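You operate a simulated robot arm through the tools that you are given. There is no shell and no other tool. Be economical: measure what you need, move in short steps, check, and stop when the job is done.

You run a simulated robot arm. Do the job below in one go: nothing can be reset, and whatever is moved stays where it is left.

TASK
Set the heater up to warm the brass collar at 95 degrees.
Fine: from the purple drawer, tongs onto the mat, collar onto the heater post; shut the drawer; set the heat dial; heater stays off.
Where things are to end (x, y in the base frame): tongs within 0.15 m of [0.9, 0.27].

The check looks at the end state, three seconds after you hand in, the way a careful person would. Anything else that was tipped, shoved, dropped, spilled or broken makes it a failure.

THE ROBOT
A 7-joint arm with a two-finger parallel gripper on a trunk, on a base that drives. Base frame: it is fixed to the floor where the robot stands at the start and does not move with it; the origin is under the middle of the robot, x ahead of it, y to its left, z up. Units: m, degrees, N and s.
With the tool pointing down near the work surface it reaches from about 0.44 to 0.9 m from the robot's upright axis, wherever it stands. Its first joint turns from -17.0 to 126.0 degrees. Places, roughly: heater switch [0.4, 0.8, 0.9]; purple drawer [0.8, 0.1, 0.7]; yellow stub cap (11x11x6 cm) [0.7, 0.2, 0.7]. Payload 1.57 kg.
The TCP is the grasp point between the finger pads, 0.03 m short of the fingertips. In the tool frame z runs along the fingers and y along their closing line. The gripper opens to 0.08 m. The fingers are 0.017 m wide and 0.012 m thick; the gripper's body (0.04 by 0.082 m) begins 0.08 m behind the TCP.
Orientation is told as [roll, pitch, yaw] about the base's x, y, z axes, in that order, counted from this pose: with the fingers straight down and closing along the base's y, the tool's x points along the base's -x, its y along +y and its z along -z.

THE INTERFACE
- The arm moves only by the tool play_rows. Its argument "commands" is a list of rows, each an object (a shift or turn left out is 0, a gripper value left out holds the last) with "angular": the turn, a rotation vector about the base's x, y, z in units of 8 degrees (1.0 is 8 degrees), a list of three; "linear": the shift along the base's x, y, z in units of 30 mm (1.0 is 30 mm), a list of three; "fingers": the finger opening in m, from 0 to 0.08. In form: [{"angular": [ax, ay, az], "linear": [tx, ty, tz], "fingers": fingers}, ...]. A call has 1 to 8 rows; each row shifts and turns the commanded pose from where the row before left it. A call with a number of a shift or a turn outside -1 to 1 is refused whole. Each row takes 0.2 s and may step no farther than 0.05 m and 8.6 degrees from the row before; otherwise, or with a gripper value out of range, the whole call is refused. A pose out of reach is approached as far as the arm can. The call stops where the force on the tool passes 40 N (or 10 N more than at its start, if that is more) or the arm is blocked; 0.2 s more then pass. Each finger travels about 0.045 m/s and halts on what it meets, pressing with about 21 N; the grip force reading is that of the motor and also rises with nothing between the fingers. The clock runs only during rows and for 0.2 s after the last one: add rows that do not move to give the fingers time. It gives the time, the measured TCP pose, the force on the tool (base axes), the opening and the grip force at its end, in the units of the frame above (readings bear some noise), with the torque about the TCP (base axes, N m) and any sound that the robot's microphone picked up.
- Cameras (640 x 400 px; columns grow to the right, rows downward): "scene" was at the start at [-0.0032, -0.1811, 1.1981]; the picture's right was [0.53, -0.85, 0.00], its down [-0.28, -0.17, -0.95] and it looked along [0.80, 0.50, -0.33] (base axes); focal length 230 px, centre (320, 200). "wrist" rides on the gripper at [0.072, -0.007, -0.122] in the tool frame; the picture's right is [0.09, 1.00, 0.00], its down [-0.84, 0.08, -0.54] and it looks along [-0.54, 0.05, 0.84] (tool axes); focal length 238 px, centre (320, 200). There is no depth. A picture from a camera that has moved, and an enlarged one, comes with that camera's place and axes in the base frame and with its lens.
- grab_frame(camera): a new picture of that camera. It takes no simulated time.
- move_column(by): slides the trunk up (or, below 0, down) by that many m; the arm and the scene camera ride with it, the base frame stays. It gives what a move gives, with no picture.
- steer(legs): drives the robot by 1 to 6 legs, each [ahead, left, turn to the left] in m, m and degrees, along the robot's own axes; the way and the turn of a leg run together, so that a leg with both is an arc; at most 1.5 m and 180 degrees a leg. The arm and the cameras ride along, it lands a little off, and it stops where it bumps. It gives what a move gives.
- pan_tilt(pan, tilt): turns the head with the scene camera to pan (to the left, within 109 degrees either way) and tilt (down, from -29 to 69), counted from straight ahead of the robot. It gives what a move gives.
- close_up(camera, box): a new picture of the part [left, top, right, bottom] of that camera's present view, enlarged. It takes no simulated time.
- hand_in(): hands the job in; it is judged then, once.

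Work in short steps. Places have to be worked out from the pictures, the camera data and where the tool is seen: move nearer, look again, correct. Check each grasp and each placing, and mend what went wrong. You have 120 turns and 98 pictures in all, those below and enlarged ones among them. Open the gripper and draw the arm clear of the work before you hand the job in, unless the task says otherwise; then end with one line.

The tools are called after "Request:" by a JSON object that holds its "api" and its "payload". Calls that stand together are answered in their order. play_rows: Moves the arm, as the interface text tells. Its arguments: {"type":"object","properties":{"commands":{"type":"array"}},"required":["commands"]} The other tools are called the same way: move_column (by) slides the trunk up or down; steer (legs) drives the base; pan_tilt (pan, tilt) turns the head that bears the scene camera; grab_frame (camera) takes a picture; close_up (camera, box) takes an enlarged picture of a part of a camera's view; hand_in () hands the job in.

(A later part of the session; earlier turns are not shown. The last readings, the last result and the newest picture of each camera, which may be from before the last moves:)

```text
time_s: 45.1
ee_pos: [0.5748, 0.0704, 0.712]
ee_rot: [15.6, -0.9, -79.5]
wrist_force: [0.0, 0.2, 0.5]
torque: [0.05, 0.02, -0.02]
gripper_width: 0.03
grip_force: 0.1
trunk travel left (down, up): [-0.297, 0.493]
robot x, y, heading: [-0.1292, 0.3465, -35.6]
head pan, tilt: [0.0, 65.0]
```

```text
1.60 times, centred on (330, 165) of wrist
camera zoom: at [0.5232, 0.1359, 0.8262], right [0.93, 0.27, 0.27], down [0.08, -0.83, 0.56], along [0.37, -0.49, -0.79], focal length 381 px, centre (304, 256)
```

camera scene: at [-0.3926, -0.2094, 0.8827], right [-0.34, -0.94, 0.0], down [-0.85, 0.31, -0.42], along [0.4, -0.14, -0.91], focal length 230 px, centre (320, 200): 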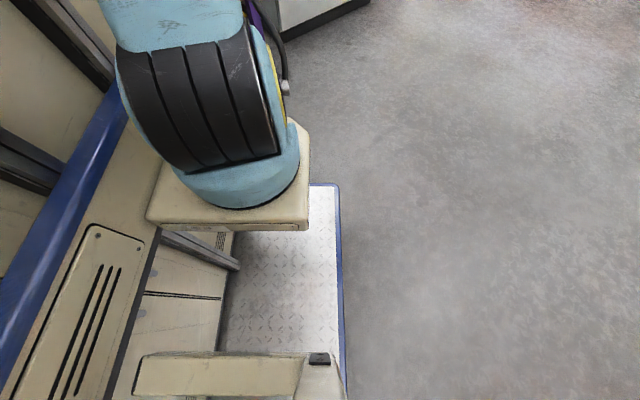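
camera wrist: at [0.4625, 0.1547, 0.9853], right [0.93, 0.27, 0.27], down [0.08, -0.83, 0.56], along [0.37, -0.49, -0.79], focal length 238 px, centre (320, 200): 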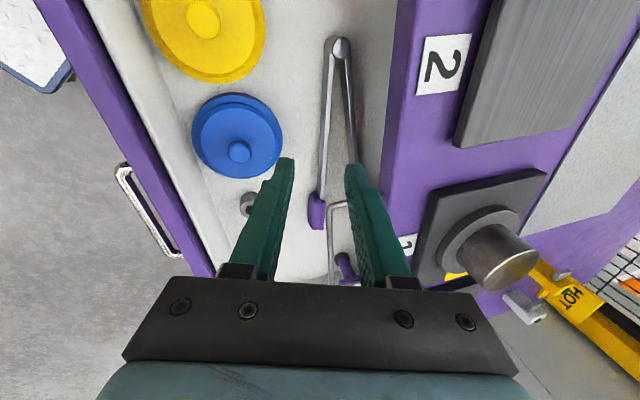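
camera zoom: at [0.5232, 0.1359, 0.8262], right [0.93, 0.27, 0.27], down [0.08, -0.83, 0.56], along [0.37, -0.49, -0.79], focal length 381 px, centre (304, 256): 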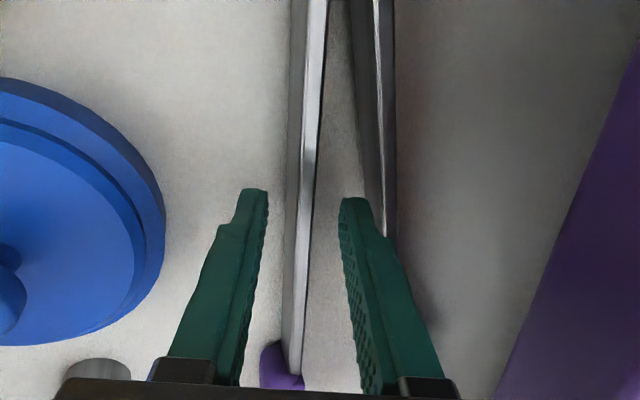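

The bar is centered. I'll nudge 3 mm left so the right finger clears the second arm, then descend to floor contact range and look.

Request:
{"api": "play_rows", "payload": {"commands": [{"linear": [-0.12, -0.02, 0]}, {"linear": [0.085, 0.015, -0.32]}, {"linear": [0.06, 0.01, -0.22]}]}}

Request:
{"api": "close_up", "payload": {"camera": "wrist", "box": [200, 40, 460, 290]}}

```text
time_s: 45.9
ee_pos: [0.5782, 0.0714, 0.6995]
ee_rot: [16.1, -1.0, -79.6]
wrist_force: [-2.5, 1.0, 29.0]
torque: [0.08, 0.47, -0.01]
gripper_width: 0.025
grip_force: 0.1
trunk travel left (down, up): [-0.297, 0.493]
robot x, y, heading: [-0.1259, 0.3436, -35.5]
head pan, tilt: [0.0, 65.0]
```

```text
1.60 times, centred on (330, 165) of wrist
camera zoom: at [0.5245, 0.1372, 0.8136], right [0.92, 0.27, 0.27], down [0.07, -0.83, 0.56], along [0.38, -0.49, -0.78], focal length 381 px, centre (304, 256)
```

zoom: 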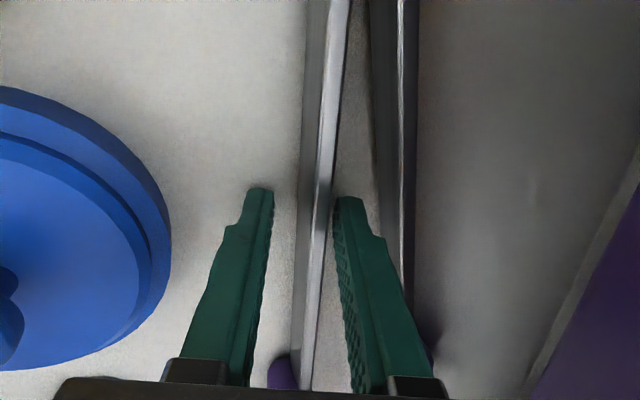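

Floor contact shows 29 N, with the near arm between the fingers. I'll back off 3 mm and close.

Request:
{"api": "play_rows", "payload": {"commands": [{"linear": [0, 0, 0.12]}, {"fingers": 0.0}, {}, {}]}}

Request:
{"api": "close_up", "payload": {"camera": "wrist", "box": [200, 40, 460, 290]}}

```text
time_s: 46.9
ee_pos: [0.5763, 0.0703, 0.6974]
ee_rot: [15.6, -0.9, -79.5]
wrist_force: [-2.2, 5.0, 8.6]
torque: [-0.33, 0.07, 0.16]
gripper_width: 0.0078
grip_force: 21.3
trunk travel left (down, up): [-0.297, 0.493]
robot x, y, heading: [-0.1247, 0.3457, -35.3]
head pan, tilt: [0.0, 65.0]
```

```text
1.60 times, centred on (330, 165) of wrist
camera zoom: at [0.5244, 0.1367, 0.8119], right [0.93, 0.27, 0.27], down [0.08, -0.83, 0.56], along [0.37, -0.49, -0.79], focal length 381 px, centre (304, 256)
```

zoom: 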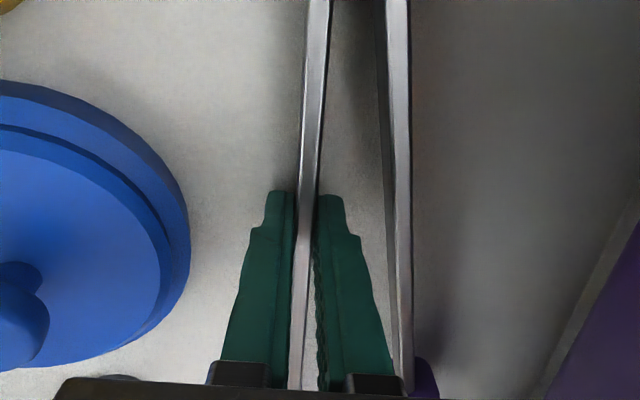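

The near arm is held at 8 mm. The handles lie under the rail, so I'll lift 3 cm, shift 3 cm toward me and check before going higher.

Request:
{"api": "play_rows", "payload": {"commands": [{"linear": [0, 0, 0.5]}, {"linear": [0, 0, 0.5]}, {"linear": [-0.47, -0.16, 0]}, {"linear": [-0.47, -0.16, 0]}]}}

Request:
{"api": "grab_frame", "payload": {"camera": "wrist"}}

```text
time_s: 47.9
ee_pos: [0.5474, 0.0615, 0.7267]
ee_rot: [15.7, -0.9, -79.6]
wrist_force: [-0.7, 0.6, -2.2]
torque: [0.05, 0.03, -0.02]
gripper_width: 0.0076
grip_force: 21.1
trunk travel left (down, up): [-0.297, 0.493]
robot x, y, heading: [-0.1284, 0.3426, -35.3]
head pan, tilt: [0.0, 65.0]
```

```text
59 pictures are left
camera wrist: at [0.496, 0.1278, 0.8416], right [0.93, 0.27, 0.27], down [0.08, -0.83, 0.56], along [0.37, -0.49, -0.79], focal length 238 px, centre (320, 200)
```

wrist: 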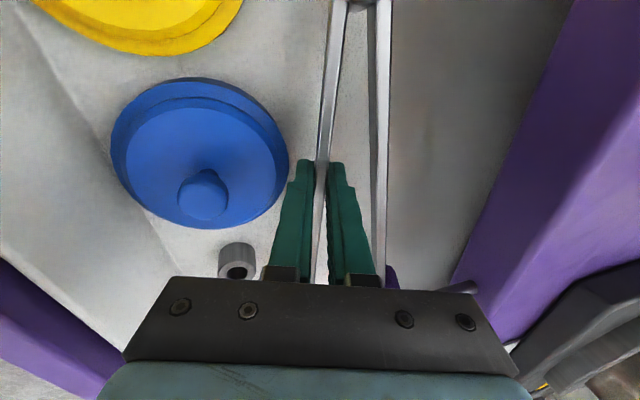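

The tongs are held level. I'll lift 4 cm more (above the caps, below the rail), then draw out 10 cm toward me.

Request:
{"api": "play_rows", "payload": {"commands": [{"linear": [0, 0, 0.65]}, {"linear": [0, 0, 0.65]}, {"linear": [-0.63, -0.22, 0]}, {"linear": [-0.63, -0.22, 0]}, {"linear": [-0.63, -0.22, 0]}, {"linear": [-0.63, -0.22, 0]}, {"linear": [-0.63, -0.22, 0]}]}}

Request:
{"api": "grab_frame", "payload": {"camera": "wrist"}}

```text
time_s: 49.5
ee_pos: [0.4544, 0.0286, 0.7695]
ee_rot: [15.6, -0.8, -79.6]
wrist_force: [0.8, 0.4, -2.8]
torque: [0.03, 0.06, 0.0]
gripper_width: 0.0076
grip_force: 21.0
trunk travel left (down, up): [-0.297, 0.493]
robot x, y, heading: [-0.1279, 0.3427, -35.3]
head pan, tilt: [0.0, 65.0]
```

```text
58 pictures are left
camera wrist: at [0.4015, 0.0949, 0.8842], right [0.93, 0.27, 0.27], down [0.08, -0.83, 0.56], along [0.37, -0.49, -0.79], focal length 238 px, centre (320, 200)
```

wrist: 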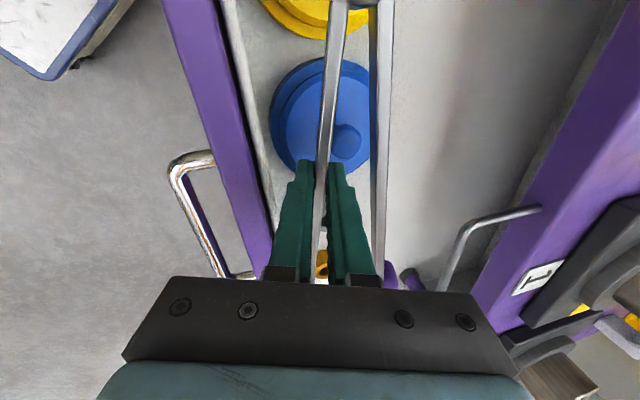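

The tongs are clear of the rail. I'll raise everything with the trunk, then drive so the mat is within reach.

Request:
{"api": "play_rows", "payload": {"commands": [{"linear": [0, 0, 1]}, {"linear": [0, 0, 1]}]}}

Request:
{"api": "move_column", "payload": {"by": 0.22}}

Request:
{"api": "steer", "payload": {"legs": [[0.074, 0.096, 0], [0, 0, 20]]}}

Request:
{"api": "grab_frame", "payload": {"camera": "wrist"}}

```text
time_s: 50.1
ee_pos: [0.4553, 0.0274, 0.8293]
ee_rot: [15.6, -0.9, -79.6]
wrist_force: [-1.0, 0.1, -1.8]
torque: [0.05, 0.05, -0.02]
gripper_width: 0.0074
grip_force: 20.8
trunk travel left (down, up): [-0.297, 0.493]
robot x, y, heading: [-0.1232, 0.3465, -35.4]
head pan, tilt: [0.0, 65.0]
```

```text
time_s: 52.4
ee_pos: [0.4553, 0.0273, 1.0475]
ee_rot: [15.6, -0.9, -79.7]
wrist_force: [-0.9, 0.7, -1.9]
torque: [0.06, 0.08, -0.01]
gripper_width: 0.0076
grip_force: 21.6
trunk travel left (down, up): [-0.517, 0.273]
robot x, y, heading: [-0.1284, 0.3414, -35.6]
head pan, tilt: [0.0, 65.0]
```

```text
time_s: 54.8
ee_pos: [0.6468, 0.2952, 1.0499]
ee_rot: [15.6, -0.8, -58.5]
wrist_force: [0.5, 1.2, -1.9]
torque: [0.0, 0.07, 0.01]
gripper_width: 0.0074
grip_force: 20.8
trunk travel left (down, up): [-0.517, 0.273]
robot x, y, heading: [-0.0097, 0.3824, -13.7]
head pan, tilt: [0.0, 65.0]
```

```text
57 pictures are left
camera wrist: at [0.5736, 0.3378, 1.1636], right [0.77, 0.58, 0.27], down [0.37, -0.74, 0.56], along [0.52, -0.33, -0.79], focal length 238 px, centre (320, 200)
```

wrist: 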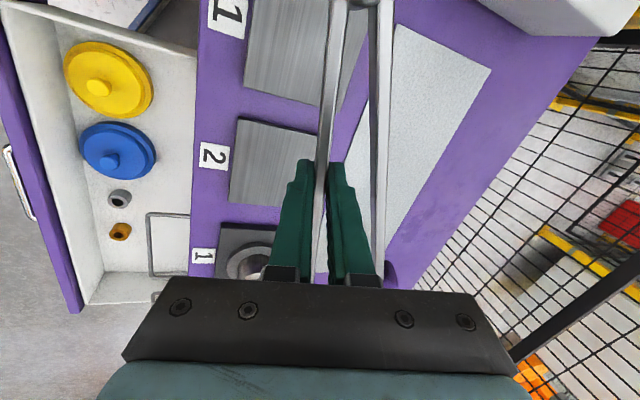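

The mat corners agree with my estimate (centre about (0.92, 0.26)). I'll turn the tongs parallel to the mat and carry them over it.

Request:
{"api": "play_rows", "payload": {"commands": [{"angular": [0, 0, -0.88], "linear": [1, 0, 0]}, {"angular": [0, 0, -0.88], "linear": [1, 0, 0]}, {"angular": [0, 0, -0.88], "linear": [1, 0, 0]}, {"linear": [1, 0, -0.3]}, {"linear": [1, 0, -0.3]}, {"linear": [1, 0, -0.3]}, {"linear": [0.9, 0, -0.3]}]}}

Request:
{"api": "play_rows", "payload": {"commands": [{"linear": [0, 0, -1]}, {"linear": [0, 0, -1]}, {"linear": [0, 0, -1]}]}}

Request:
{"api": "grab_frame", "payload": {"camera": "wrist"}}

```text
time_s: 56.4
ee_pos: [0.8537, 0.2948, 1.0148]
ee_rot: [15.7, -0.9, -79.6]
wrist_force: [-1.0, 0.5, -0.5]
torque: [0.06, 0.02, 0.02]
gripper_width: 0.0077
grip_force: 21.0
trunk travel left (down, up): [-0.517, 0.273]
robot x, y, heading: [-0.0097, 0.3805, -14.2]
head pan, tilt: [0.0, 65.0]
```

```text
time_s: 57.2
ee_pos: [0.8517, 0.2934, 0.9262]
ee_rot: [15.7, -0.8, -79.6]
wrist_force: [-0.9, -0.5, -2.2]
torque: [0.05, 0.08, 0.02]
gripper_width: 0.0072
grip_force: 21.1
trunk travel left (down, up): [-0.517, 0.273]
robot x, y, heading: [-0.009, 0.3803, -14.1]
head pan, tilt: [0.0, 65.0]
```

```text
56 pictures are left
camera wrist: at [0.8001, 0.3601, 1.0408], right [0.93, 0.27, 0.27], down [0.08, -0.83, 0.56], along [0.37, -0.49, -0.79], focal length 238 px, centre (320, 200)
```

wrist: 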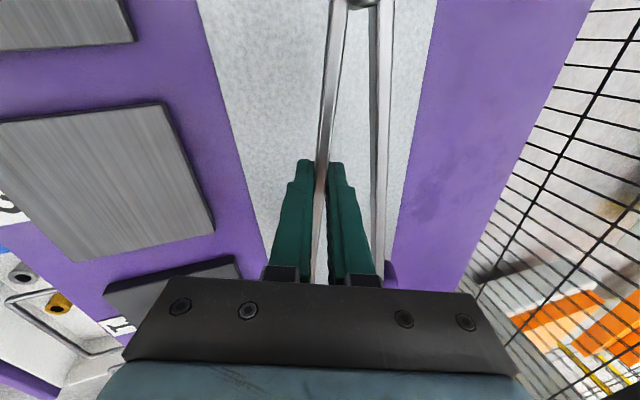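

By computation the tongs lie well inside the mat edges. I'll descend to contact.

Request:
{"api": "play_rows", "payload": {"commands": [{"linear": [0, 0, -1]}, {"linear": [0, 0, -1]}, {"linear": [0, 0, -0.6]}, {"linear": [0, 0, -0.2]}]}}

Request:
{"api": "grab_frame", "payload": {"camera": "wrist"}}

```text
time_s: 58.2
ee_pos: [0.8526, 0.2948, 0.8406]
ee_rot: [15.7, -0.9, -79.5]
wrist_force: [0.8, 0.0, 2.3]
torque: [-0.59, -0.09, -0.03]
gripper_width: 0.0077
grip_force: 21.1
trunk travel left (down, up): [-0.517, 0.273]
robot x, y, heading: [-0.0149, 0.3809, -14.1]
head pan, tilt: [0.0, 65.0]
```

```text
55 pictures are left
camera wrist: at [0.8005, 0.3611, 0.9555], right [0.93, 0.27, 0.27], down [0.08, -0.83, 0.56], along [0.37, -0.49, -0.79], focal length 238 px, centre (320, 200)
```

wrist: 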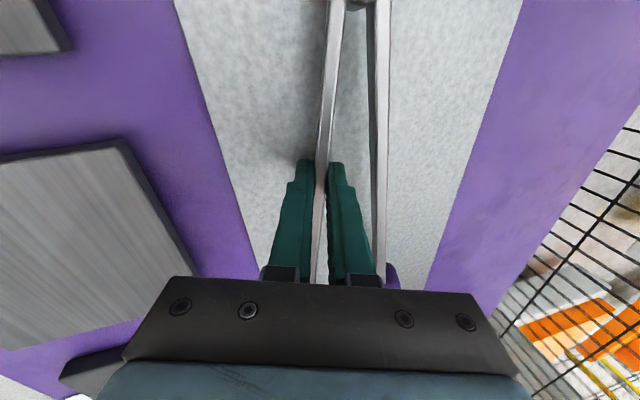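

The handle ends have just touched (force and torque rose). I'll lower a few more millimetres until there is firmer contact.

Request:
{"api": "play_rows", "payload": {"commands": [{"linear": [0, 0, -0.12]}, {"linear": [0, 0, -0.12]}]}}

```text
time_s: 58.8
ee_pos: [0.8519, 0.2963, 0.8364]
ee_rot: [16.0, -0.8, -79.6]
wrist_force: [-9.0, -3.1, 30.2]
torque: [0.0, 0.33, 0.24]
gripper_width: 0.0075
grip_force: 20.7
trunk travel left (down, up): [-0.517, 0.273]
robot x, y, heading: [-0.0114, 0.3758, -14.2]
head pan, tilt: [0.0, 65.0]
```

Fingertips have landed (mat top about 0.806). I'll relieve 3 mm, open slightly so the second arm isn't pushed, and withdraw along the tool axis.

Request:
{"api": "play_rows", "payload": {"commands": [{"linear": [0, 0, 0.13]}, {"fingers": 0.024}, {}, {"linear": [-0.13, -0.02, 0.48]}, {"linear": [-0.25, -0.05, 0.96]}, {"linear": [-0.25, -0.05, 0.96]}, {"linear": [-0.25, -0.05, 0.96]}]}}

Request:
{"api": "grab_frame", "payload": {"camera": "wrist"}}

```text
time_s: 60.4
ee_pos: [0.8278, 0.2888, 0.9348]
ee_rot: [15.5, -0.9, -79.4]
wrist_force: [-0.3, -0.4, -0.7]
torque: [0.01, -0.02, 0.03]
gripper_width: 0.024
grip_force: 0.1
trunk travel left (down, up): [-0.517, 0.273]
robot x, y, heading: [-0.0126, 0.3829, -14.3]
head pan, tilt: [0.0, 65.0]
```

```text
54 pictures are left
camera wrist: at [0.7756, 0.355, 1.0502], right [0.93, 0.27, 0.27], down [0.08, -0.83, 0.56], along [0.37, -0.49, -0.79], focal length 238 px, centre (320, 200)
```

wrist: 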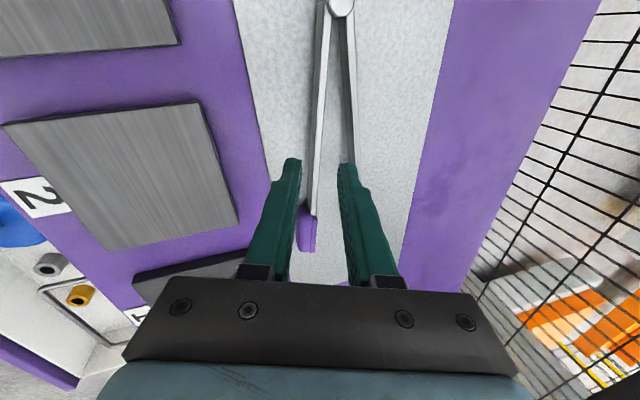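

The tongs rest well on the mat. Next is the collar: I'll raise, return to the drawer-side spot and untilt the tool.

Request:
{"api": "move_column", "payload": {"by": 0.1}}

Request:
{"api": "play_rows", "payload": {"commands": [{"linear": [-1, 0, 0], "fingers": 0.06}, {"linear": [-1, 0, 0]}, {"linear": [-1, 0, 0]}, {"linear": [-1, 0, 0]}, {"angular": [-0.17, 0.92, 0]}, {"angular": [-0.18, 0.98, 0]}]}}

Request:
{"api": "grab_frame", "payload": {"camera": "wrist"}}

Request:
{"api": "steer", "payload": {"legs": [[0, 0, -20.7], [-0.071, -0.097, 0]]}}

Request:
{"api": "grab_frame", "payload": {"camera": "wrist"}}

```text
time_s: 61.7
ee_pos: [0.8273, 0.2888, 1.0363]
ee_rot: [15.7, -1.0, -79.5]
wrist_force: [-0.1, 0.2, -0.8]
torque: [-0.03, 0.03, 0.01]
gripper_width: 0.024
grip_force: 0.0
trunk travel left (down, up): [-0.617, 0.173]
robot x, y, heading: [-0.0105, 0.3777, -14.2]
head pan, tilt: [0.0, 65.0]
```

```text
time_s: 63.1
ee_pos: [0.7077, 0.2888, 1.0358]
ee_rot: [0.0, -0.9, -79.3]
wrist_force: [-0.5, -0.9, -0.1]
torque: [-0.02, -0.02, -0.02]
gripper_width: 0.0598
grip_force: 0.1
trunk travel left (down, up): [-0.617, 0.173]
robot x, y, heading: [-0.0111, 0.3788, -14.0]
head pan, tilt: [0.0, 65.0]
```

```text
53 pictures are left
camera wrist: at [0.6872, 0.3606, 1.1572], right [0.96, 0.28, 0.0], down [0.23, -0.8, 0.56], along [0.15, -0.53, -0.83], focal length 238 px, centre (320, 200)
```

wrist: 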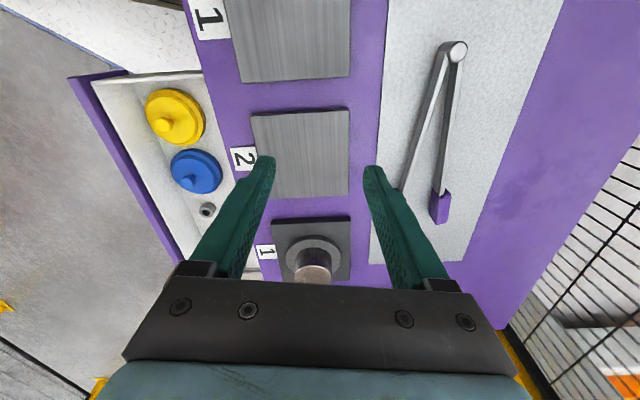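

```text
time_s: 65.4
ee_pos: [0.5194, 0.0007, 1.0353]
ee_rot: [0.2, -0.8, -99.8]
wrist_force: [-0.6, -0.9, 0.0]
torque: [-0.02, -0.01, 0.02]
gripper_width: 0.0599
grip_force: 0.0
trunk travel left (down, up): [-0.617, 0.173]
robot x, y, heading: [-0.1238, 0.3376, -34.8]
head pan, tilt: [0.0, 65.0]
```

```text
52 pictures are left
camera wrist: at [0.5253, 0.0759, 1.1569], right [1.0, -0.08, 0.0], down [-0.07, -0.83, 0.55], along [-0.04, -0.55, -0.83], focal length 238 px, centre (320, 200)
```

wrist: 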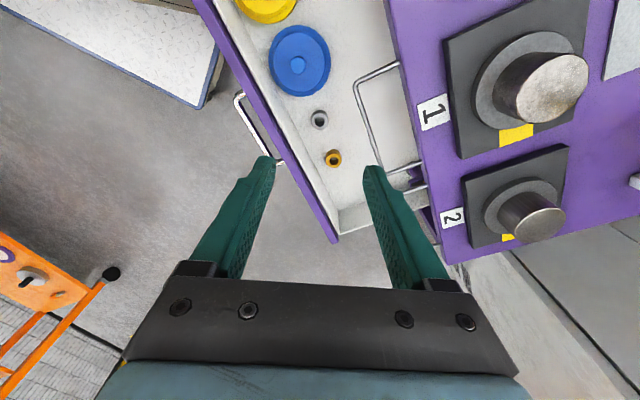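

The collar looks to be near (0.535, -0.13). I'll align yaw to the bench, move above it and lower the trunk.

Request:
{"api": "play_rows", "payload": {"commands": [{"angular": [0, 0, 0.9], "linear": [0.15, -1, 0]}, {"angular": [0, 0, 0.9], "linear": [0.15, -1, 0]}, {"angular": [0, 0, 0.9], "linear": [0.15, -1, 0]}, {"angular": [0, 0, 0.8], "linear": [0.1, -1, 0]}, {"linear": [0, -0.2, 0]}]}}

Request:
{"api": "move_column", "payload": {"by": -0.2}}

Request:
{"api": "grab_frame", "payload": {"camera": "wrist"}}

```text
time_s: 66.6
ee_pos: [0.5364, -0.1253, 1.0366]
ee_rot: [0.1, -1.0, -71.9]
wrist_force: [1.0, -0.8, -1.3]
torque: [0.01, -0.04, 0.01]
gripper_width: 0.0601
grip_force: 0.1
trunk travel left (down, up): [-0.617, 0.173]
robot x, y, heading: [-0.1196, 0.343, -34.8]
head pan, tilt: [0.0, 65.0]
```

```text
time_s: 68.8
ee_pos: [0.5375, -0.124, 0.8367]
ee_rot: [0.2, -0.9, -71.9]
wrist_force: [0.7, 0.8, -0.8]
torque: [0.03, -0.03, -0.02]
gripper_width: 0.0601
grip_force: 0.1
trunk travel left (down, up): [-0.417, 0.373]
robot x, y, heading: [-0.1231, 0.3384, -34.7]
head pan, tilt: [0.0, 65.0]
```

```text
51 pictures are left
camera wrist: at [0.5079, -0.0556, 0.9573], right [0.92, 0.4, 0.0], down [0.33, -0.76, 0.55], along [0.22, -0.51, -0.83], focal length 238 px, centre (320, 200)
```

wrist: 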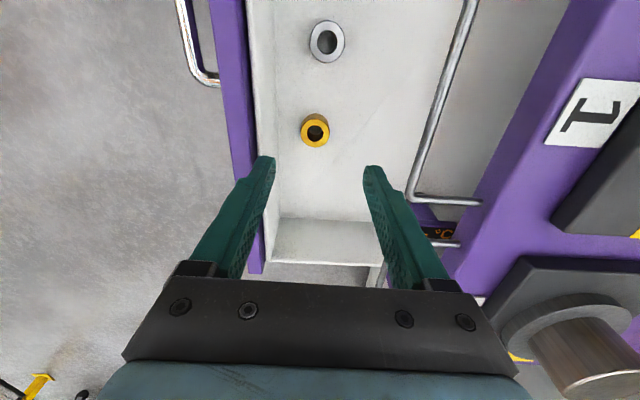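

The collar is at (0.537, -0.134). I'll descend over it in two stages.

Request:
{"api": "play_rows", "payload": {"commands": [{"linear": [0, -0.33, -0.9], "fingers": 0.052}, {"linear": [0, 0, -1]}, {"linear": [0, 0, -0.7]}]}}

Request:
{"api": "grab_frame", "payload": {"camera": "wrist"}}

```text
time_s: 69.6
ee_pos: [0.5374, -0.1343, 0.7588]
ee_rot: [0.1, -0.9, -72.0]
wrist_force: [-0.7, 0.7, -0.7]
torque: [0.0, -0.01, -0.03]
gripper_width: 0.052
grip_force: 0.0
trunk travel left (down, up): [-0.417, 0.373]
robot x, y, heading: [-0.1216, 0.3441, -35.1]
head pan, tilt: [0.0, 65.0]
```

```text
50 pictures are left
camera wrist: at [0.5084, -0.0663, 0.8803], right [0.92, 0.4, 0.0], down [0.33, -0.76, 0.55], along [0.22, -0.51, -0.83], focal length 238 px, centre (320, 200)
```

wrist: 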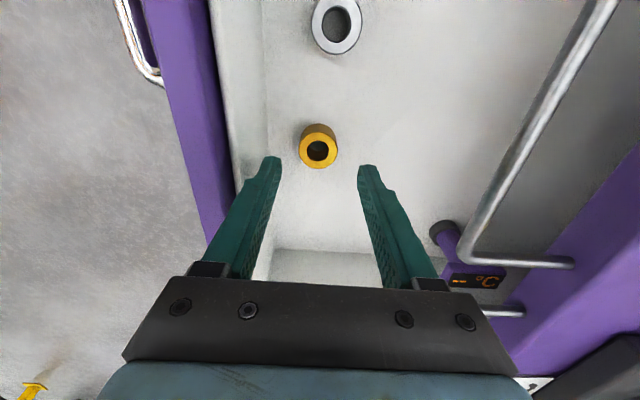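

It's lined up within about 3 mm. I'll make a small correction and descend to just above the drawer floor, then close.

Request:
{"api": "play_rows", "payload": {"commands": [{"linear": [-0.05, -0.11, -0.9]}, {"linear": [0, 0, -0.85]}, {"fingers": 0.0}, {}, {}]}}

Request:
{"api": "close_up", "payload": {"camera": "wrist", "box": [200, 60, 440, 290]}}

```text
time_s: 70.8
ee_pos: [0.537, -0.1377, 0.7056]
ee_rot: [0.3, -0.9, -71.9]
wrist_force: [0.8, 0.6, 1.6]
torque: [-0.03, -0.01, -0.01]
gripper_width: 0.0323
grip_force: 20.8
trunk travel left (down, up): [-0.417, 0.373]
robot x, y, heading: [-0.121, 0.3405, -34.8]
head pan, tilt: [0.0, 65.0]
```

```text
1.74 times, centred on (320, 175) of wrist
camera zoom: at [0.5068, -0.069, 0.8267], right [0.92, 0.4, 0.0], down [0.33, -0.76, 0.55], along [0.22, -0.51, -0.83], focal length 414 px, centre (320, 244)
```

zoom: 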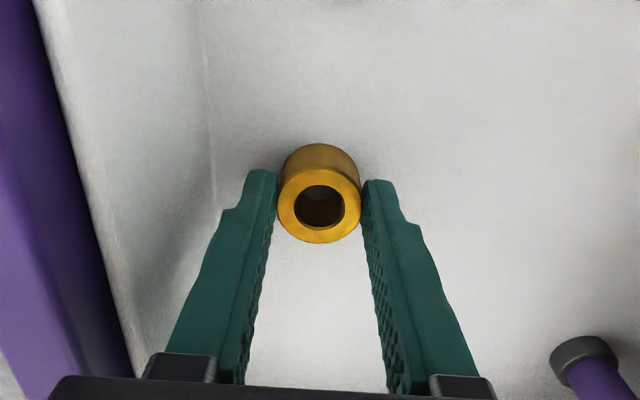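

The brass collar is gripped (32 mm outside, about 18 mm bore). I'll lift it well clear and drive back to the mat/heater spot.

Request:
{"api": "play_rows", "payload": {"commands": [{"linear": [0, 0, 1]}, {"linear": [0, 0, 1]}, {"linear": [0, 0, 1]}]}}

Request:
{"api": "move_column", "payload": {"by": 0.3}}

Request:
{"api": "steer", "payload": {"legs": [[0.074, 0.096, 0], [0, 0, 20]]}}

Request:
{"api": "grab_frame", "payload": {"camera": "wrist"}}

```text
time_s: 71.6
ee_pos: [0.538, -0.139, 0.7937]
ee_rot: [0.1, -0.8, -72.0]
wrist_force: [0.2, -0.2, -1.3]
torque: [-0.05, 0.0, 0.0]
gripper_width: 0.0324
grip_force: 21.0
trunk travel left (down, up): [-0.417, 0.373]
robot x, y, heading: [-0.1218, 0.3421, -34.4]
head pan, tilt: [0.0, 65.0]
```

```text
time_s: 74.6
ee_pos: [0.5364, -0.1393, 1.0936]
ee_rot: [0.2, -0.9, -71.9]
wrist_force: [0.6, 0.6, -0.5]
torque: [-0.01, -0.01, 0.01]
gripper_width: 0.0325
grip_force: 20.8
trunk travel left (down, up): [-0.717, 0.073]
robot x, y, heading: [-0.1244, 0.3395, -34.6]
head pan, tilt: [0.0, 65.0]
```

```text
time_s: 76.9
ee_pos: [0.7795, 0.1549, 1.0943]
ee_rot: [0.2, -1.0, -51.7]
wrist_force: [0.5, -0.2, -0.5]
torque: [-0.02, -0.01, 0.02]
gripper_width: 0.0323
grip_force: 20.9
trunk travel left (down, up): [-0.717, 0.073]
robot x, y, heading: [-0.0048, 0.3754, -14.7]
head pan, tilt: [0.0, 65.0]
```

```text
48 pictures are left
camera wrist: at [0.727, 0.209, 1.215], right [0.72, 0.69, 0.0], down [0.57, -0.6, 0.55], along [0.38, -0.4, -0.83], focal length 238 px, centre (320, 200)
```

wrist: 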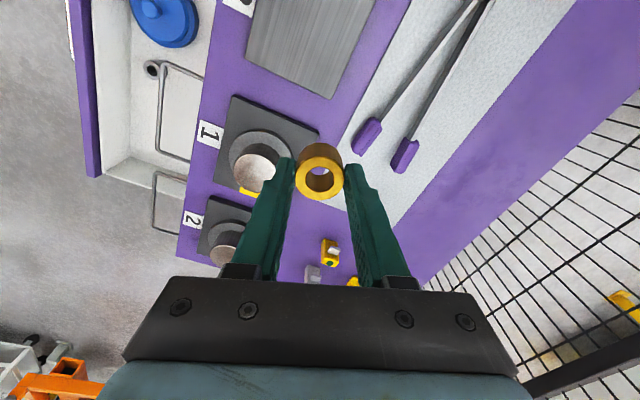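

Now I'll swing the arm to the heater side with the collar held high, yawing so the camera looks forward at the heater.

Request:
{"api": "play_rows", "payload": {"commands": [{"angular": [0, 0, 1], "linear": [-0.5, 0.9, 0.2]}, {"angular": [0, 0, 1], "linear": [-0.5, 0.9, 0.2]}, {"angular": [0, 0, 1], "linear": [-0.5, 0.9, 0.2]}, {"angular": [0, 0, 1], "linear": [-0.5, 0.9, 0.2]}, {"angular": [0, 0, 1], "linear": [-0.5, 0.9, 0.2]}, {"angular": [0, 0, 1], "linear": [-0.5, 0.9, 0.2]}, {"angular": [0, 0, 1], "linear": [-0.5, 0.9, 0.2]}, {"angular": [0, 0, 1], "linear": [-0.5, 0.9, 0.2]}]}}

Request:
{"api": "play_rows", "payload": {"commands": [{"linear": [-0.6, 0.8, 0]}, {"linear": [-0.6, 0.8, 0]}, {"linear": [-0.6, 0.8, 0]}, {"linear": [-0.6, 0.8, 0]}]}}

Request:
{"api": "grab_frame", "payload": {"camera": "wrist"}}

```text
time_s: 78.7
ee_pos: [0.6586, 0.372, 1.1435]
ee_rot: [0.2, -0.8, 12.4]
wrist_force: [-0.8, 0.2, -0.5]
torque: [0.02, 0.02, 0.02]
gripper_width: 0.0323
grip_force: 21.0
trunk travel left (down, up): [-0.717, 0.073]
robot x, y, heading: [-0.0032, 0.376, -14.6]
head pan, tilt: [0.0, 65.0]
```

```text
time_s: 79.7
ee_pos: [0.5884, 0.4642, 1.1415]
ee_rot: [0.3, -0.7, 11.9]
wrist_force: [0.9, 0.2, -0.9]
torque: [-0.01, -0.04, -0.01]
gripper_width: 0.0326
grip_force: 20.4
trunk travel left (down, up): [-0.717, 0.073]
robot x, y, heading: [-0.0019, 0.3748, -14.7]
head pan, tilt: [0.0, 65.0]
```

```text
47 pictures are left
camera wrist: at [0.5185, 0.4434, 1.2629], right [-0.3, 0.95, 0.0], down [0.8, 0.25, 0.55], along [0.53, 0.17, -0.83], focal length 238 px, centre (320, 200)
```

wrist: 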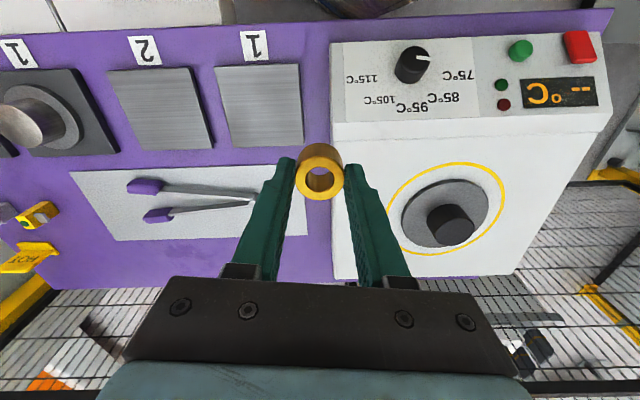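

The tongs are fully on the mat, and I can see the heater face. I'll zoom in on the heater post and the dial.

Request:
{"api": "close_up", "payload": {"camera": "wrist", "box": [370, 150, 530, 260]}}

Request:
{"api": "close_up", "payload": {"camera": "wrist", "box": [330, 20, 620, 140]}}

```text
3.64 times, centred on (450, 205) of wrist
camera zoom: at [0.5185, 0.4434, 1.2629], right [-0.3, 0.95, 0.0], down [0.8, 0.25, 0.55], along [0.53, 0.17, -0.83], focal length 867 px, centre (-153, 182)
```

zoom: 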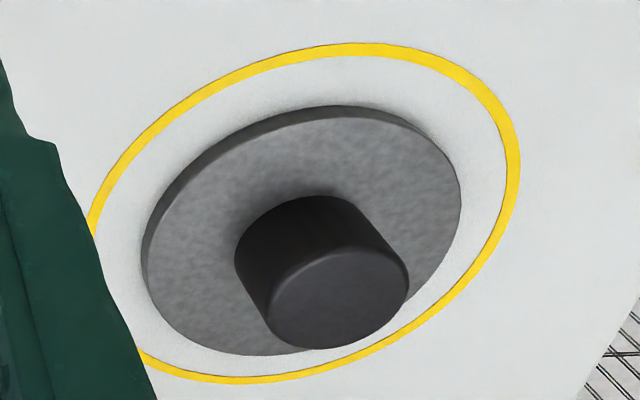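

```text
2.21 times, centred on (475, 80) of wrist
camera zoom: at [0.5185, 0.4434, 1.2629], right [-0.3, 0.95, 0.0], down [0.8, 0.25, 0.55], along [0.53, 0.17, -0.83], focal length 526 px, centre (-22, 465)
```

zoom: 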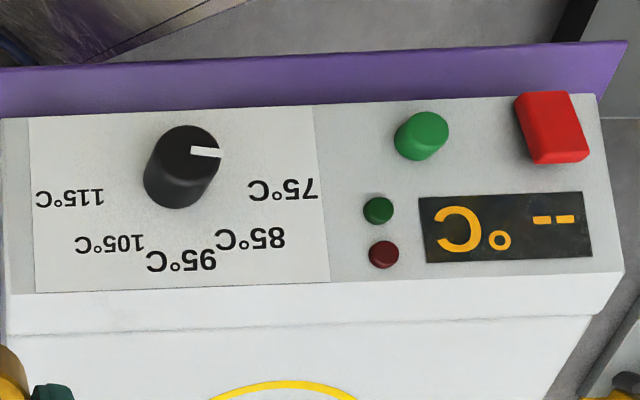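

The post is about 50 mm wide, wider than the collar's bore, so the collar must rest on its flat top. Triangulation puts the top near (0.66, 0.67, 1.02), so I'll move nearer at height to refine that.

Request:
{"api": "play_rows", "payload": {"commands": [{"linear": [0.2, 0.95, 0.1]}, {"linear": [0.2, 0.95, 0.1]}, {"linear": [0.2, 0.95, 0.1]}, {"linear": [0.2, 0.95, 0.1]}, {"linear": [0.2, 0.95, 0.1]}]}}

Request:
{"api": "grab_frame", "payload": {"camera": "wrist"}}

```text
time_s: 80.9
ee_pos: [0.6133, 0.5829, 1.1548]
ee_rot: [0.3, -0.9, 11.9]
wrist_force: [0.3, 0.2, -2.3]
torque: [0.0, 0.06, -0.01]
gripper_width: 0.0324
grip_force: 20.8
out of reach, approached as far as the arm can: row 5
trunk travel left (down, up): [-0.717, 0.073]
robot x, y, heading: [-0.0017, 0.3766, -14.7]
head pan, tilt: [0.0, 65.0]
```

```text
44 pictures are left
camera wrist: at [0.5418, 0.5607, 1.2755], right [-0.3, 0.96, 0.0], down [0.79, 0.24, 0.56], along [0.53, 0.17, -0.83], focal length 238 px, centre (320, 200)
```

wrist: 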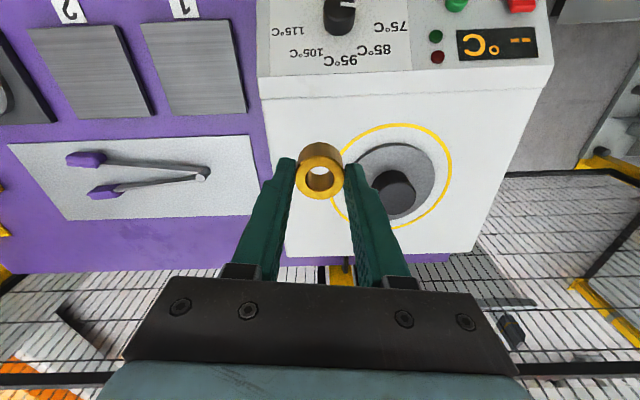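

A better baseline puts the post's top at about (0.715, 0.755, 0.94). I'll move to hover above it.

Request:
{"api": "play_rows", "payload": {"commands": [{"linear": [0.49, 0.82, -0.4]}, {"linear": [0.49, 0.82, -0.4]}, {"linear": [0.49, 0.82, -0.5]}, {"linear": [0.49, 0.82, -0.5]}, {"linear": [0.49, 0.82, -0.5]}, {"linear": [0.49, 0.82, -0.5]}, {"linear": [0.46, 0.8, -0.5]}]}}

Request:
{"api": "grab_frame", "payload": {"camera": "wrist"}}

```text
time_s: 82.5
ee_pos: [0.6106, 0.5839, 1.1548]
ee_rot: [0.2, -0.9, 12.1]
wrist_force: [-0.4, -0.3, -0.6]
torque: [-0.01, 0.0, -0.01]
gripper_width: 0.0323
grip_force: 21.2
out of reach, approached as far as the arm can: row 1, 2, 3, 4, 5, 6, 7
trunk travel left (down, up): [-0.717, 0.073]
robot x, y, heading: [-0.002, 0.3752, -14.6]
head pan, tilt: [0.0, 65.0]
```

```text
43 pictures are left
camera wrist: at [0.5411, 0.5608, 1.2756], right [-0.3, 0.95, 0.0], down [0.79, 0.25, 0.56], along [0.53, 0.17, -0.83], focal length 238 px, centre (320, 200)
```

wrist: 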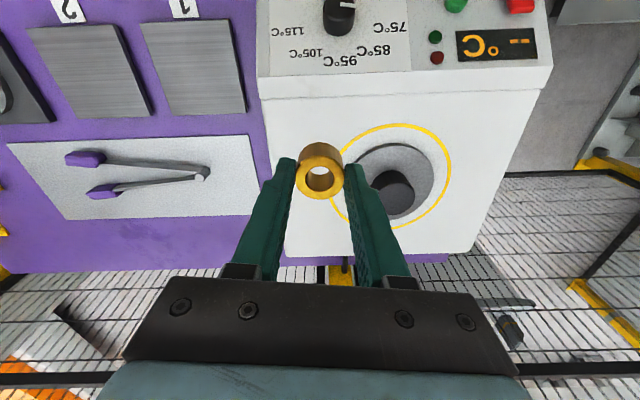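

The arm stopped at a joint limit there, perhaps the wrist yaw. I'll test by yawing back some while moving.

Request:
{"api": "play_rows", "payload": {"commands": [{"angular": [0, 0, -1]}, {"angular": [0, 0, -1]}, {"angular": [0, 0, -1]}, {"linear": [0.2, 0.5, -0.5]}, {"linear": [0.2, 0.5, -0.5]}]}}

```text
time_s: 83.7
ee_pos: [0.6121, 0.582, 1.1528]
ee_rot: [0.2, -0.9, -11.7]
wrist_force: [-0.1, 0.0, -0.7]
torque: [0.0, 0.0, 0.01]
gripper_width: 0.0326
grip_force: 21.0
out of reach, approached as far as the arm can: row 4, 5
trunk travel left (down, up): [-0.717, 0.073]
robot x, y, heading: [-0.0052, 0.3764, -14.4]
head pan, tilt: [0.0, 65.0]
```

Yaw isn't the cause. I'll test moving straight down and straight out separately.

Request:
{"api": "play_rows", "payload": {"commands": [{"linear": [0, 0, -0.7]}, {"linear": [0, 0, -0.7]}]}}

Request:
{"api": "play_rows", "payload": {"commands": [{"linear": [0.7, 0, 0]}, {"linear": [0.7, 0, 0]}]}}

Request:
{"api": "play_rows", "payload": {"commands": [{"linear": [0, 0.7, 0]}, {"linear": [0, 0.7, 0]}]}}

```text
time_s: 84.3
ee_pos: [0.6143, 0.5806, 1.1133]
ee_rot: [0.2, -0.9, -11.7]
wrist_force: [-0.7, 0.2, -1.1]
torque: [0.02, 0.0, -0.03]
gripper_width: 0.0322
grip_force: 21.0
trunk travel left (down, up): [-0.717, 0.073]
robot x, y, heading: [-0.0053, 0.3735, -14.5]
head pan, tilt: [0.0, 65.0]
```

```text
time_s: 84.9
ee_pos: [0.6522, 0.5706, 1.1131]
ee_rot: [0.2, -0.9, -11.7]
wrist_force: [-0.4, 0.4, -0.5]
torque: [0.04, 0.02, 0.01]
gripper_width: 0.0324
grip_force: 20.8
out of reach, approached as far as the arm can: row 1, 2
trunk travel left (down, up): [-0.717, 0.073]
robot x, y, heading: [-0.004, 0.3778, -14.4]
head pan, tilt: [0.0, 65.0]
```

```text
time_s: 85.5
ee_pos: [0.6521, 0.5703, 1.1136]
ee_rot: [0.2, -0.9, -11.7]
wrist_force: [-0.2, 0.7, -1.0]
torque: [0.01, 0.01, -0.01]
gripper_width: 0.0322
grip_force: 21.0
out of reach, approached as far as the arm can: row 1, 2
trunk travel left (down, up): [-0.717, 0.073]
robot x, y, heading: [-0.0056, 0.3755, -14.6]
head pan, tilt: [0.0, 65.0]
```

The limit is in azimuth (about 32° left of heading). I'll bring the arm back right, then turn the base 27° left so the heater lies more ahead.

Request:
{"api": "play_rows", "payload": {"commands": [{"linear": [0, -1, 0]}, {"linear": [0, -1, 0]}, {"linear": [0, -1, 0]}, {"linear": [0, -1, 0]}, {"linear": [0, -1, 0]}, {"linear": [0, -1, 0]}]}}

Request:
{"api": "steer", "payload": {"legs": [[0, 0, 27]]}}

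Request:
{"api": "grab_frame", "payload": {"camera": "wrist"}}

```text
time_s: 86.9
ee_pos: [0.6513, 0.3891, 1.1137]
ee_rot: [0.2, -0.9, -11.7]
wrist_force: [0.0, 0.9, -1.0]
torque: [0.01, 0.04, -0.01]
gripper_width: 0.0324
grip_force: 21.1
trunk travel left (down, up): [-0.717, 0.073]
robot x, y, heading: [-0.0068, 0.3793, -14.3]
head pan, tilt: [0.0, 65.0]
```

```text
time_s: 88.7
ee_pos: [0.5785, 0.6758, 1.1141]
ee_rot: [0.2, -1.0, 14.5]
wrist_force: [0.1, -0.8, -0.6]
torque: [0.03, 0.01, 0.05]
gripper_width: 0.0325
grip_force: 20.7
trunk travel left (down, up): [-0.717, 0.073]
robot x, y, heading: [-0.0016, 0.3803, 11.4]
head pan, tilt: [0.0, 65.0]
```

```text
42 pictures are left
camera wrist: at [0.5085, 0.6519, 1.2345], right [-0.34, 0.94, 0.0], down [0.78, 0.28, 0.55], along [0.52, 0.19, -0.83], focal length 238 px, centre (320, 200)
```

wrist: 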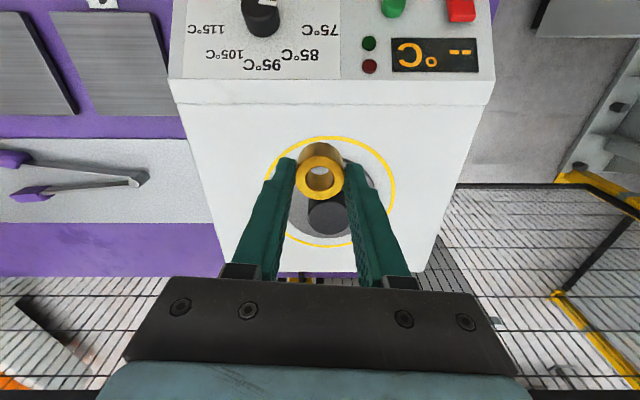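

The post lies straight ahead, now estimated at (0.712, 0.745). I'll move to hover over it.

Request:
{"api": "play_rows", "payload": {"commands": [{"linear": [0.9, 0.46, -0.4]}, {"linear": [0.9, 0.46, -0.4]}, {"linear": [0.9, 0.46, -0.4]}, {"linear": [0.9, 0.46, -0.5]}, {"linear": [0.9, 0.46, -0.5]}]}}

Request:
{"api": "grab_frame", "payload": {"camera": "wrist"}}

```text
time_s: 89.9
ee_pos: [0.7151, 0.7455, 1.0438]
ee_rot: [0.2, -1.0, 14.4]
wrist_force: [-1.1, 0.5, -0.5]
torque: [0.02, -0.04, 0.01]
gripper_width: 0.0324
grip_force: 21.6
trunk travel left (down, up): [-0.717, 0.073]
robot x, y, heading: [-0.0032, 0.376, 11.4]
head pan, tilt: [0.0, 65.0]
```

```text
41 pictures are left
camera wrist: at [0.6456, 0.722, 1.1653], right [-0.34, 0.94, 0.0], down [0.78, 0.28, 0.56], along [0.52, 0.19, -0.83], focal length 238 px, centre (320, 200)
```

wrist: 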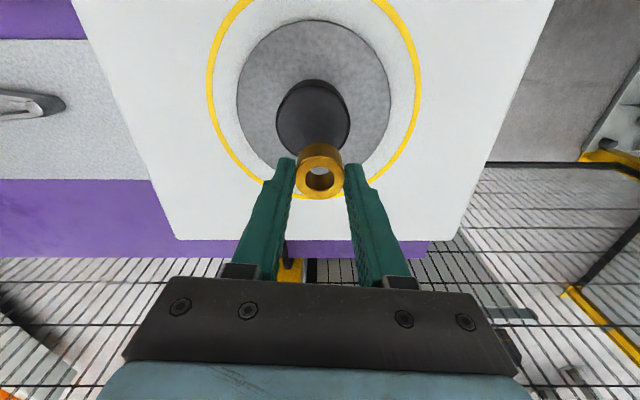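

I'll zoom in to find the post's top centre relative to the collar.

Request:
{"api": "close_up", "payload": {"camera": "wrist", "box": [220, 40, 410, 210]}}

```text
2.35 times, centred on (315, 125) of wrist
camera zoom: at [0.6456, 0.722, 1.1653], right [-0.34, 0.94, 0.0], down [0.78, 0.28, 0.56], along [0.52, 0.19, -0.83], focal length 561 px, centre (332, 376)
```

zoom: 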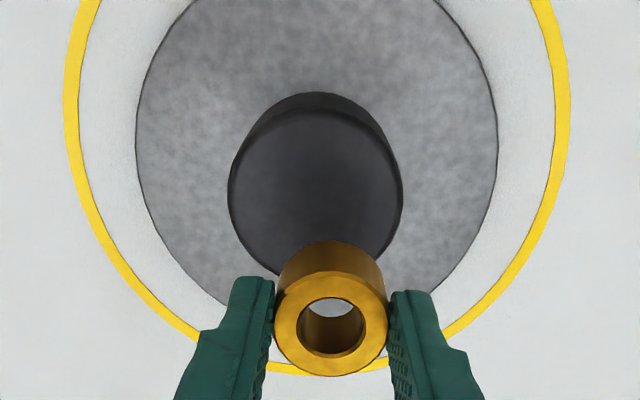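

The post-top centre is at about (0.705, 0.738, 0.947). I'll shift onto it and lower in small steps to contact.

Request:
{"api": "play_rows", "payload": {"commands": [{"linear": [-0.33, -0.25, 0]}, {"linear": [0, 0, -0.8]}, {"linear": [0, 0, -0.6]}]}}

Request:
{"api": "close_up", "payload": {"camera": "wrist", "box": [220, 40, 410, 210]}}

```text
time_s: 90.7
ee_pos: [0.7052, 0.7383, 1.0064]
ee_rot: [0.2, -1.0, 14.4]
wrist_force: [-1.8, -2.1, 7.8]
torque: [-0.12, 0.04, -0.01]
gripper_width: 0.0324
grip_force: 20.9
trunk travel left (down, up): [-0.717, 0.073]
robot x, y, heading: [-0.007, 0.3772, 11.2]
head pan, tilt: [0.0, 65.0]
```

```text
2.35 times, centred on (315, 125) of wrist
camera zoom: at [0.635, 0.7141, 1.1273], right [-0.34, 0.94, 0.0], down [0.78, 0.28, 0.56], along [0.52, 0.19, -0.83], focal length 561 px, centre (332, 376)
```

zoom: 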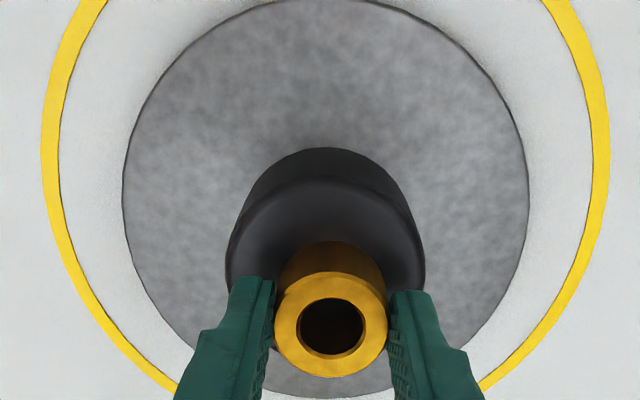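

The collar bottom is touching (7.8 N) and sits about 3 mm from the post centre. I'll press a hair lower to seat it flat.

Request:
{"api": "play_rows", "payload": {"commands": [{"linear": [-0.06, -0.05, -0.06]}, {}]}}

```text
time_s: 91.3
ee_pos: [0.7027, 0.7376, 1.0037]
ee_rot: [0.4, -1.1, 14.4]
wrist_force: [4.8, 3.6, 13.4]
torque: [0.13, -0.16, 0.02]
gripper_width: 0.0326
grip_force: 21.2
trunk travel left (down, up): [-0.717, 0.073]
robot x, y, heading: [-0.0016, 0.3776, 11.4]
head pan, tilt: [0.0, 65.0]
```

Firm contact at 13 N. I'll release and rise straight up.

Request:
{"api": "play_rows", "payload": {"commands": [{"fingers": 0.045}, {"fingers": 0.06}, {}, {"linear": [0, 0, 0.5]}, {"linear": [0, 0, 1]}, {"linear": [0, 0, 1]}, {"linear": [-0.6, -0.2, 0.4]}]}}

Request:
{"api": "grab_frame", "payload": {"camera": "wrist"}}

```text
time_s: 92.9
ee_pos: [0.6825, 0.7301, 1.089]
ee_rot: [0.2, -0.8, 14.5]
wrist_force: [0.2, -0.2, 0.0]
torque: [0.01, 0.02, 0.0]
gripper_width: 0.0601
grip_force: 0.0
trunk travel left (down, up): [-0.717, 0.073]
robot x, y, heading: [-0.0046, 0.3753, 11.5]
head pan, tilt: [0.0, 65.0]
```

```text
38 pictures are left
camera wrist: at [0.6127, 0.7057, 1.21], right [-0.34, 0.94, 0.0], down [0.78, 0.28, 0.55], along [0.52, 0.19, -0.83], focal length 238 px, centre (320, 200)
```

wrist: 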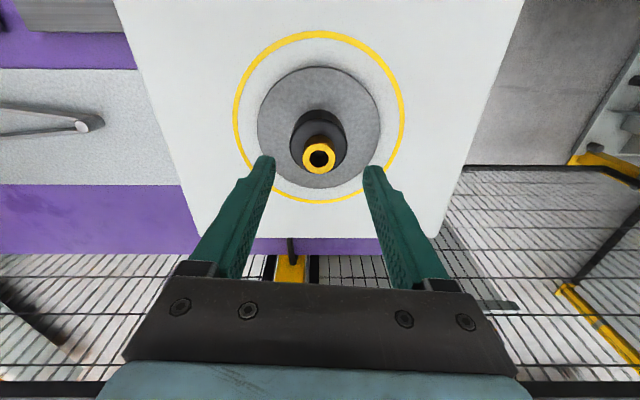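

The collar stands centred on the post. Next is the dial; I'll move over to it for a close look.

Request:
{"api": "play_rows", "payload": {"commands": [{"linear": [-0.9, -0.7, 0.2]}, {"linear": [-0.9, -0.7, 0]}, {"linear": [-0.9, -0.7, 0]}, {"linear": [-0.9, -0.7, 0]}, {"linear": [-0.9, -0.7, 0]}, {"linear": [-0.9, -0.7, 0]}, {"linear": [-0.9, -0.7, 0]}, {"linear": [-0.6, -0.5, -0.5]}]}}

Request:
{"api": "grab_frame", "payload": {"camera": "wrist"}}

```text
time_s: 94.7
ee_pos: [0.478, 0.5698, 1.0806]
ee_rot: [0.2, -0.9, 14.4]
wrist_force: [-1.1, -0.9, -0.5]
torque: [-0.01, -0.02, 0.0]
gripper_width: 0.0602
grip_force: 0.1
trunk travel left (down, up): [-0.717, 0.073]
robot x, y, heading: [-0.0036, 0.3738, 11.3]
head pan, tilt: [0.0, 65.0]
```

```text
37 pictures are left
camera wrist: at [0.4073, 0.5441, 1.2024], right [-0.34, 0.94, 0.0], down [0.78, 0.28, 0.55], along [0.52, 0.19, -0.83], focal length 238 px, centre (320, 200)
```

wrist: 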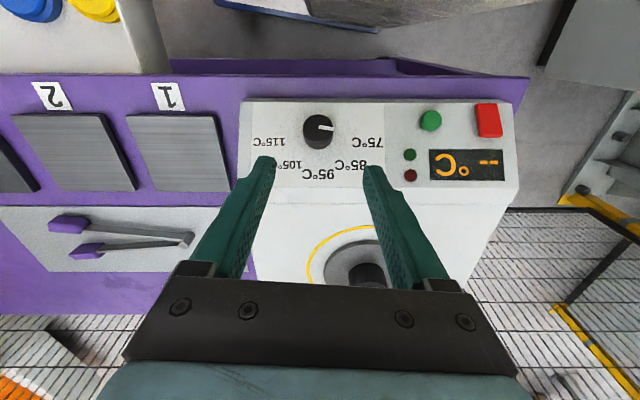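

The knob top is at (0.504, 0.577, 0.876), and the panel slopes about 47°. I'll back the base 0.15 m for wrist room and try tilting the tool to match the panel.

Request:
{"api": "steer", "payload": {"legs": [[-0.149, -0.018, 0]]}}

Request:
{"api": "play_rows", "payload": {"commands": [{"angular": [0.3, -0.93, 0]}, {"angular": [0.3, -0.93, 0]}, {"angular": [0.3, -0.93, 0]}, {"angular": [0.3, -0.93, 0]}, {"angular": [0.3, -0.93, 0]}, {"angular": [0.3, -0.93, 0]}]}}

Request:
{"api": "grab_frame", "payload": {"camera": "wrist"}}

```text
time_s: 96.0
ee_pos: [0.3331, 0.5243, 1.0824]
ee_rot: [0.2, -0.9, 14.9]
wrist_force: [0.0, -0.5, -0.4]
torque: [-0.02, 0.0, -0.01]
gripper_width: 0.0598
grip_force: 0.1
trunk travel left (down, up): [-0.717, 0.073]
robot x, y, heading: [-0.1515, 0.3287, 11.7]
head pan, tilt: [0.0, 65.0]
```

```text
time_s: 97.2
ee_pos: [0.4072, 0.4551, 1.0821]
ee_rot: [2.9, -37.1, 0.5]
wrist_force: [-0.2, 0.0, 0.3]
torque: [0.02, 0.03, 0.01]
gripper_width: 0.0599
grip_force: 0.1
trunk travel left (down, up): [-0.717, 0.073]
robot x, y, heading: [-0.1465, 0.3304, 11.7]
head pan, tilt: [0.0, 65.0]
stopped in row 5: the arm was blocked; the commanded pose is now the measured one
```

```text
36 pictures are left
camera wrist: at [0.276, 0.4424, 1.1367], right [-0.11, 0.99, -0.02], down [0.34, 0.05, 0.94], along [0.93, 0.1, -0.34], focal length 238 px, centre (320, 200)
```

wrist: 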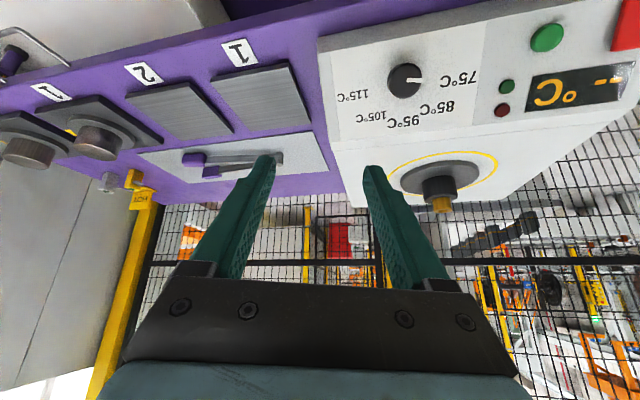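

The tilt reached 37° before a hiccup. I'll try a couple more small tilts from here.

Request:
{"api": "play_rows", "payload": {"commands": [{"angular": [0.1, -0.6, 0]}, {"angular": [0.1, -0.6, 0]}]}}

Request:
{"api": "play_rows", "payload": {"commands": [{"angular": [0, 0, 0.8]}, {"angular": [0, 0, 0.8]}]}}

```text
time_s: 98.0
ee_pos: [0.4301, 0.4406, 1.0987]
ee_rot: [6.9, -48.4, -6.3]
wrist_force: [-0.1, 0.5, -0.3]
torque: [-0.01, -0.03, 0.01]
gripper_width: 0.0601
grip_force: 0.1
trunk travel left (down, up): [-0.717, 0.073]
robot x, y, heading: [-0.1482, 0.3285, 11.9]
head pan, tilt: [0.0, 65.0]
stopped in row 2: the arm was blocked; the commanded pose is now the measured one
```

```text
time_s: 98.6
ee_pos: [0.4133, 0.4549, 1.0984]
ee_rot: [6.0, -48.3, 9.1]
wrist_force: [-0.4, -0.1, 0.1]
torque: [-0.05, 0.0, 0.02]
gripper_width: 0.06
grip_force: 0.0
trunk travel left (down, up): [-0.717, 0.073]
robot x, y, heading: [-0.1513, 0.3263, 11.9]
head pan, tilt: [0.0, 65.0]
```

The tool axis now matches the panel normal within a couple of degrees. I'll approach the knob slowly to 9 cm short of it and look.

Request:
{"api": "play_rows", "payload": {"commands": [{"linear": [0.11, 0.425, -0.68]}, {"linear": [0.11, 0.425, -0.68]}, {"linear": [0.11, 0.425, -0.68]}, {"linear": [0.11, 0.425, -0.68]}, {"linear": [0.11, 0.425, -0.68]}, {"linear": [0.11, 0.425, -0.68]}, {"linear": [0.11, 0.425, -0.68]}, {"linear": [0.11, 0.425, -0.68]}]}}

Request:
{"api": "grab_frame", "payload": {"camera": "wrist"}}

```text
time_s: 100.4
ee_pos: [0.4434, 0.5567, 0.9341]
ee_rot: [6.1, -48.4, 8.7]
wrist_force: [-0.2, -0.1, 1.0]
torque: [-0.01, -0.02, 0.01]
gripper_width: 0.0601
grip_force: 0.0
trunk travel left (down, up): [-0.717, 0.073]
robot x, y, heading: [-0.1477, 0.3271, 11.8]
head pan, tilt: [0.0, 65.0]
```

```text
35 pictures are left
camera wrist: at [0.3096, 0.5171, 0.9604], right [-0.29, 0.96, 0.0], down [0.14, 0.04, 0.99], along [0.95, 0.29, -0.15], focal length 238 px, centre (320, 200)
```

wrist: 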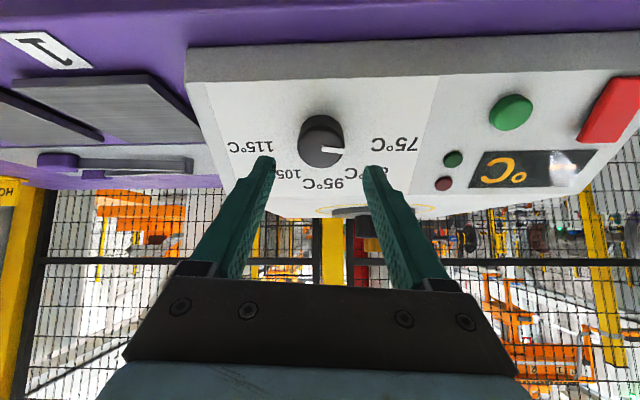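

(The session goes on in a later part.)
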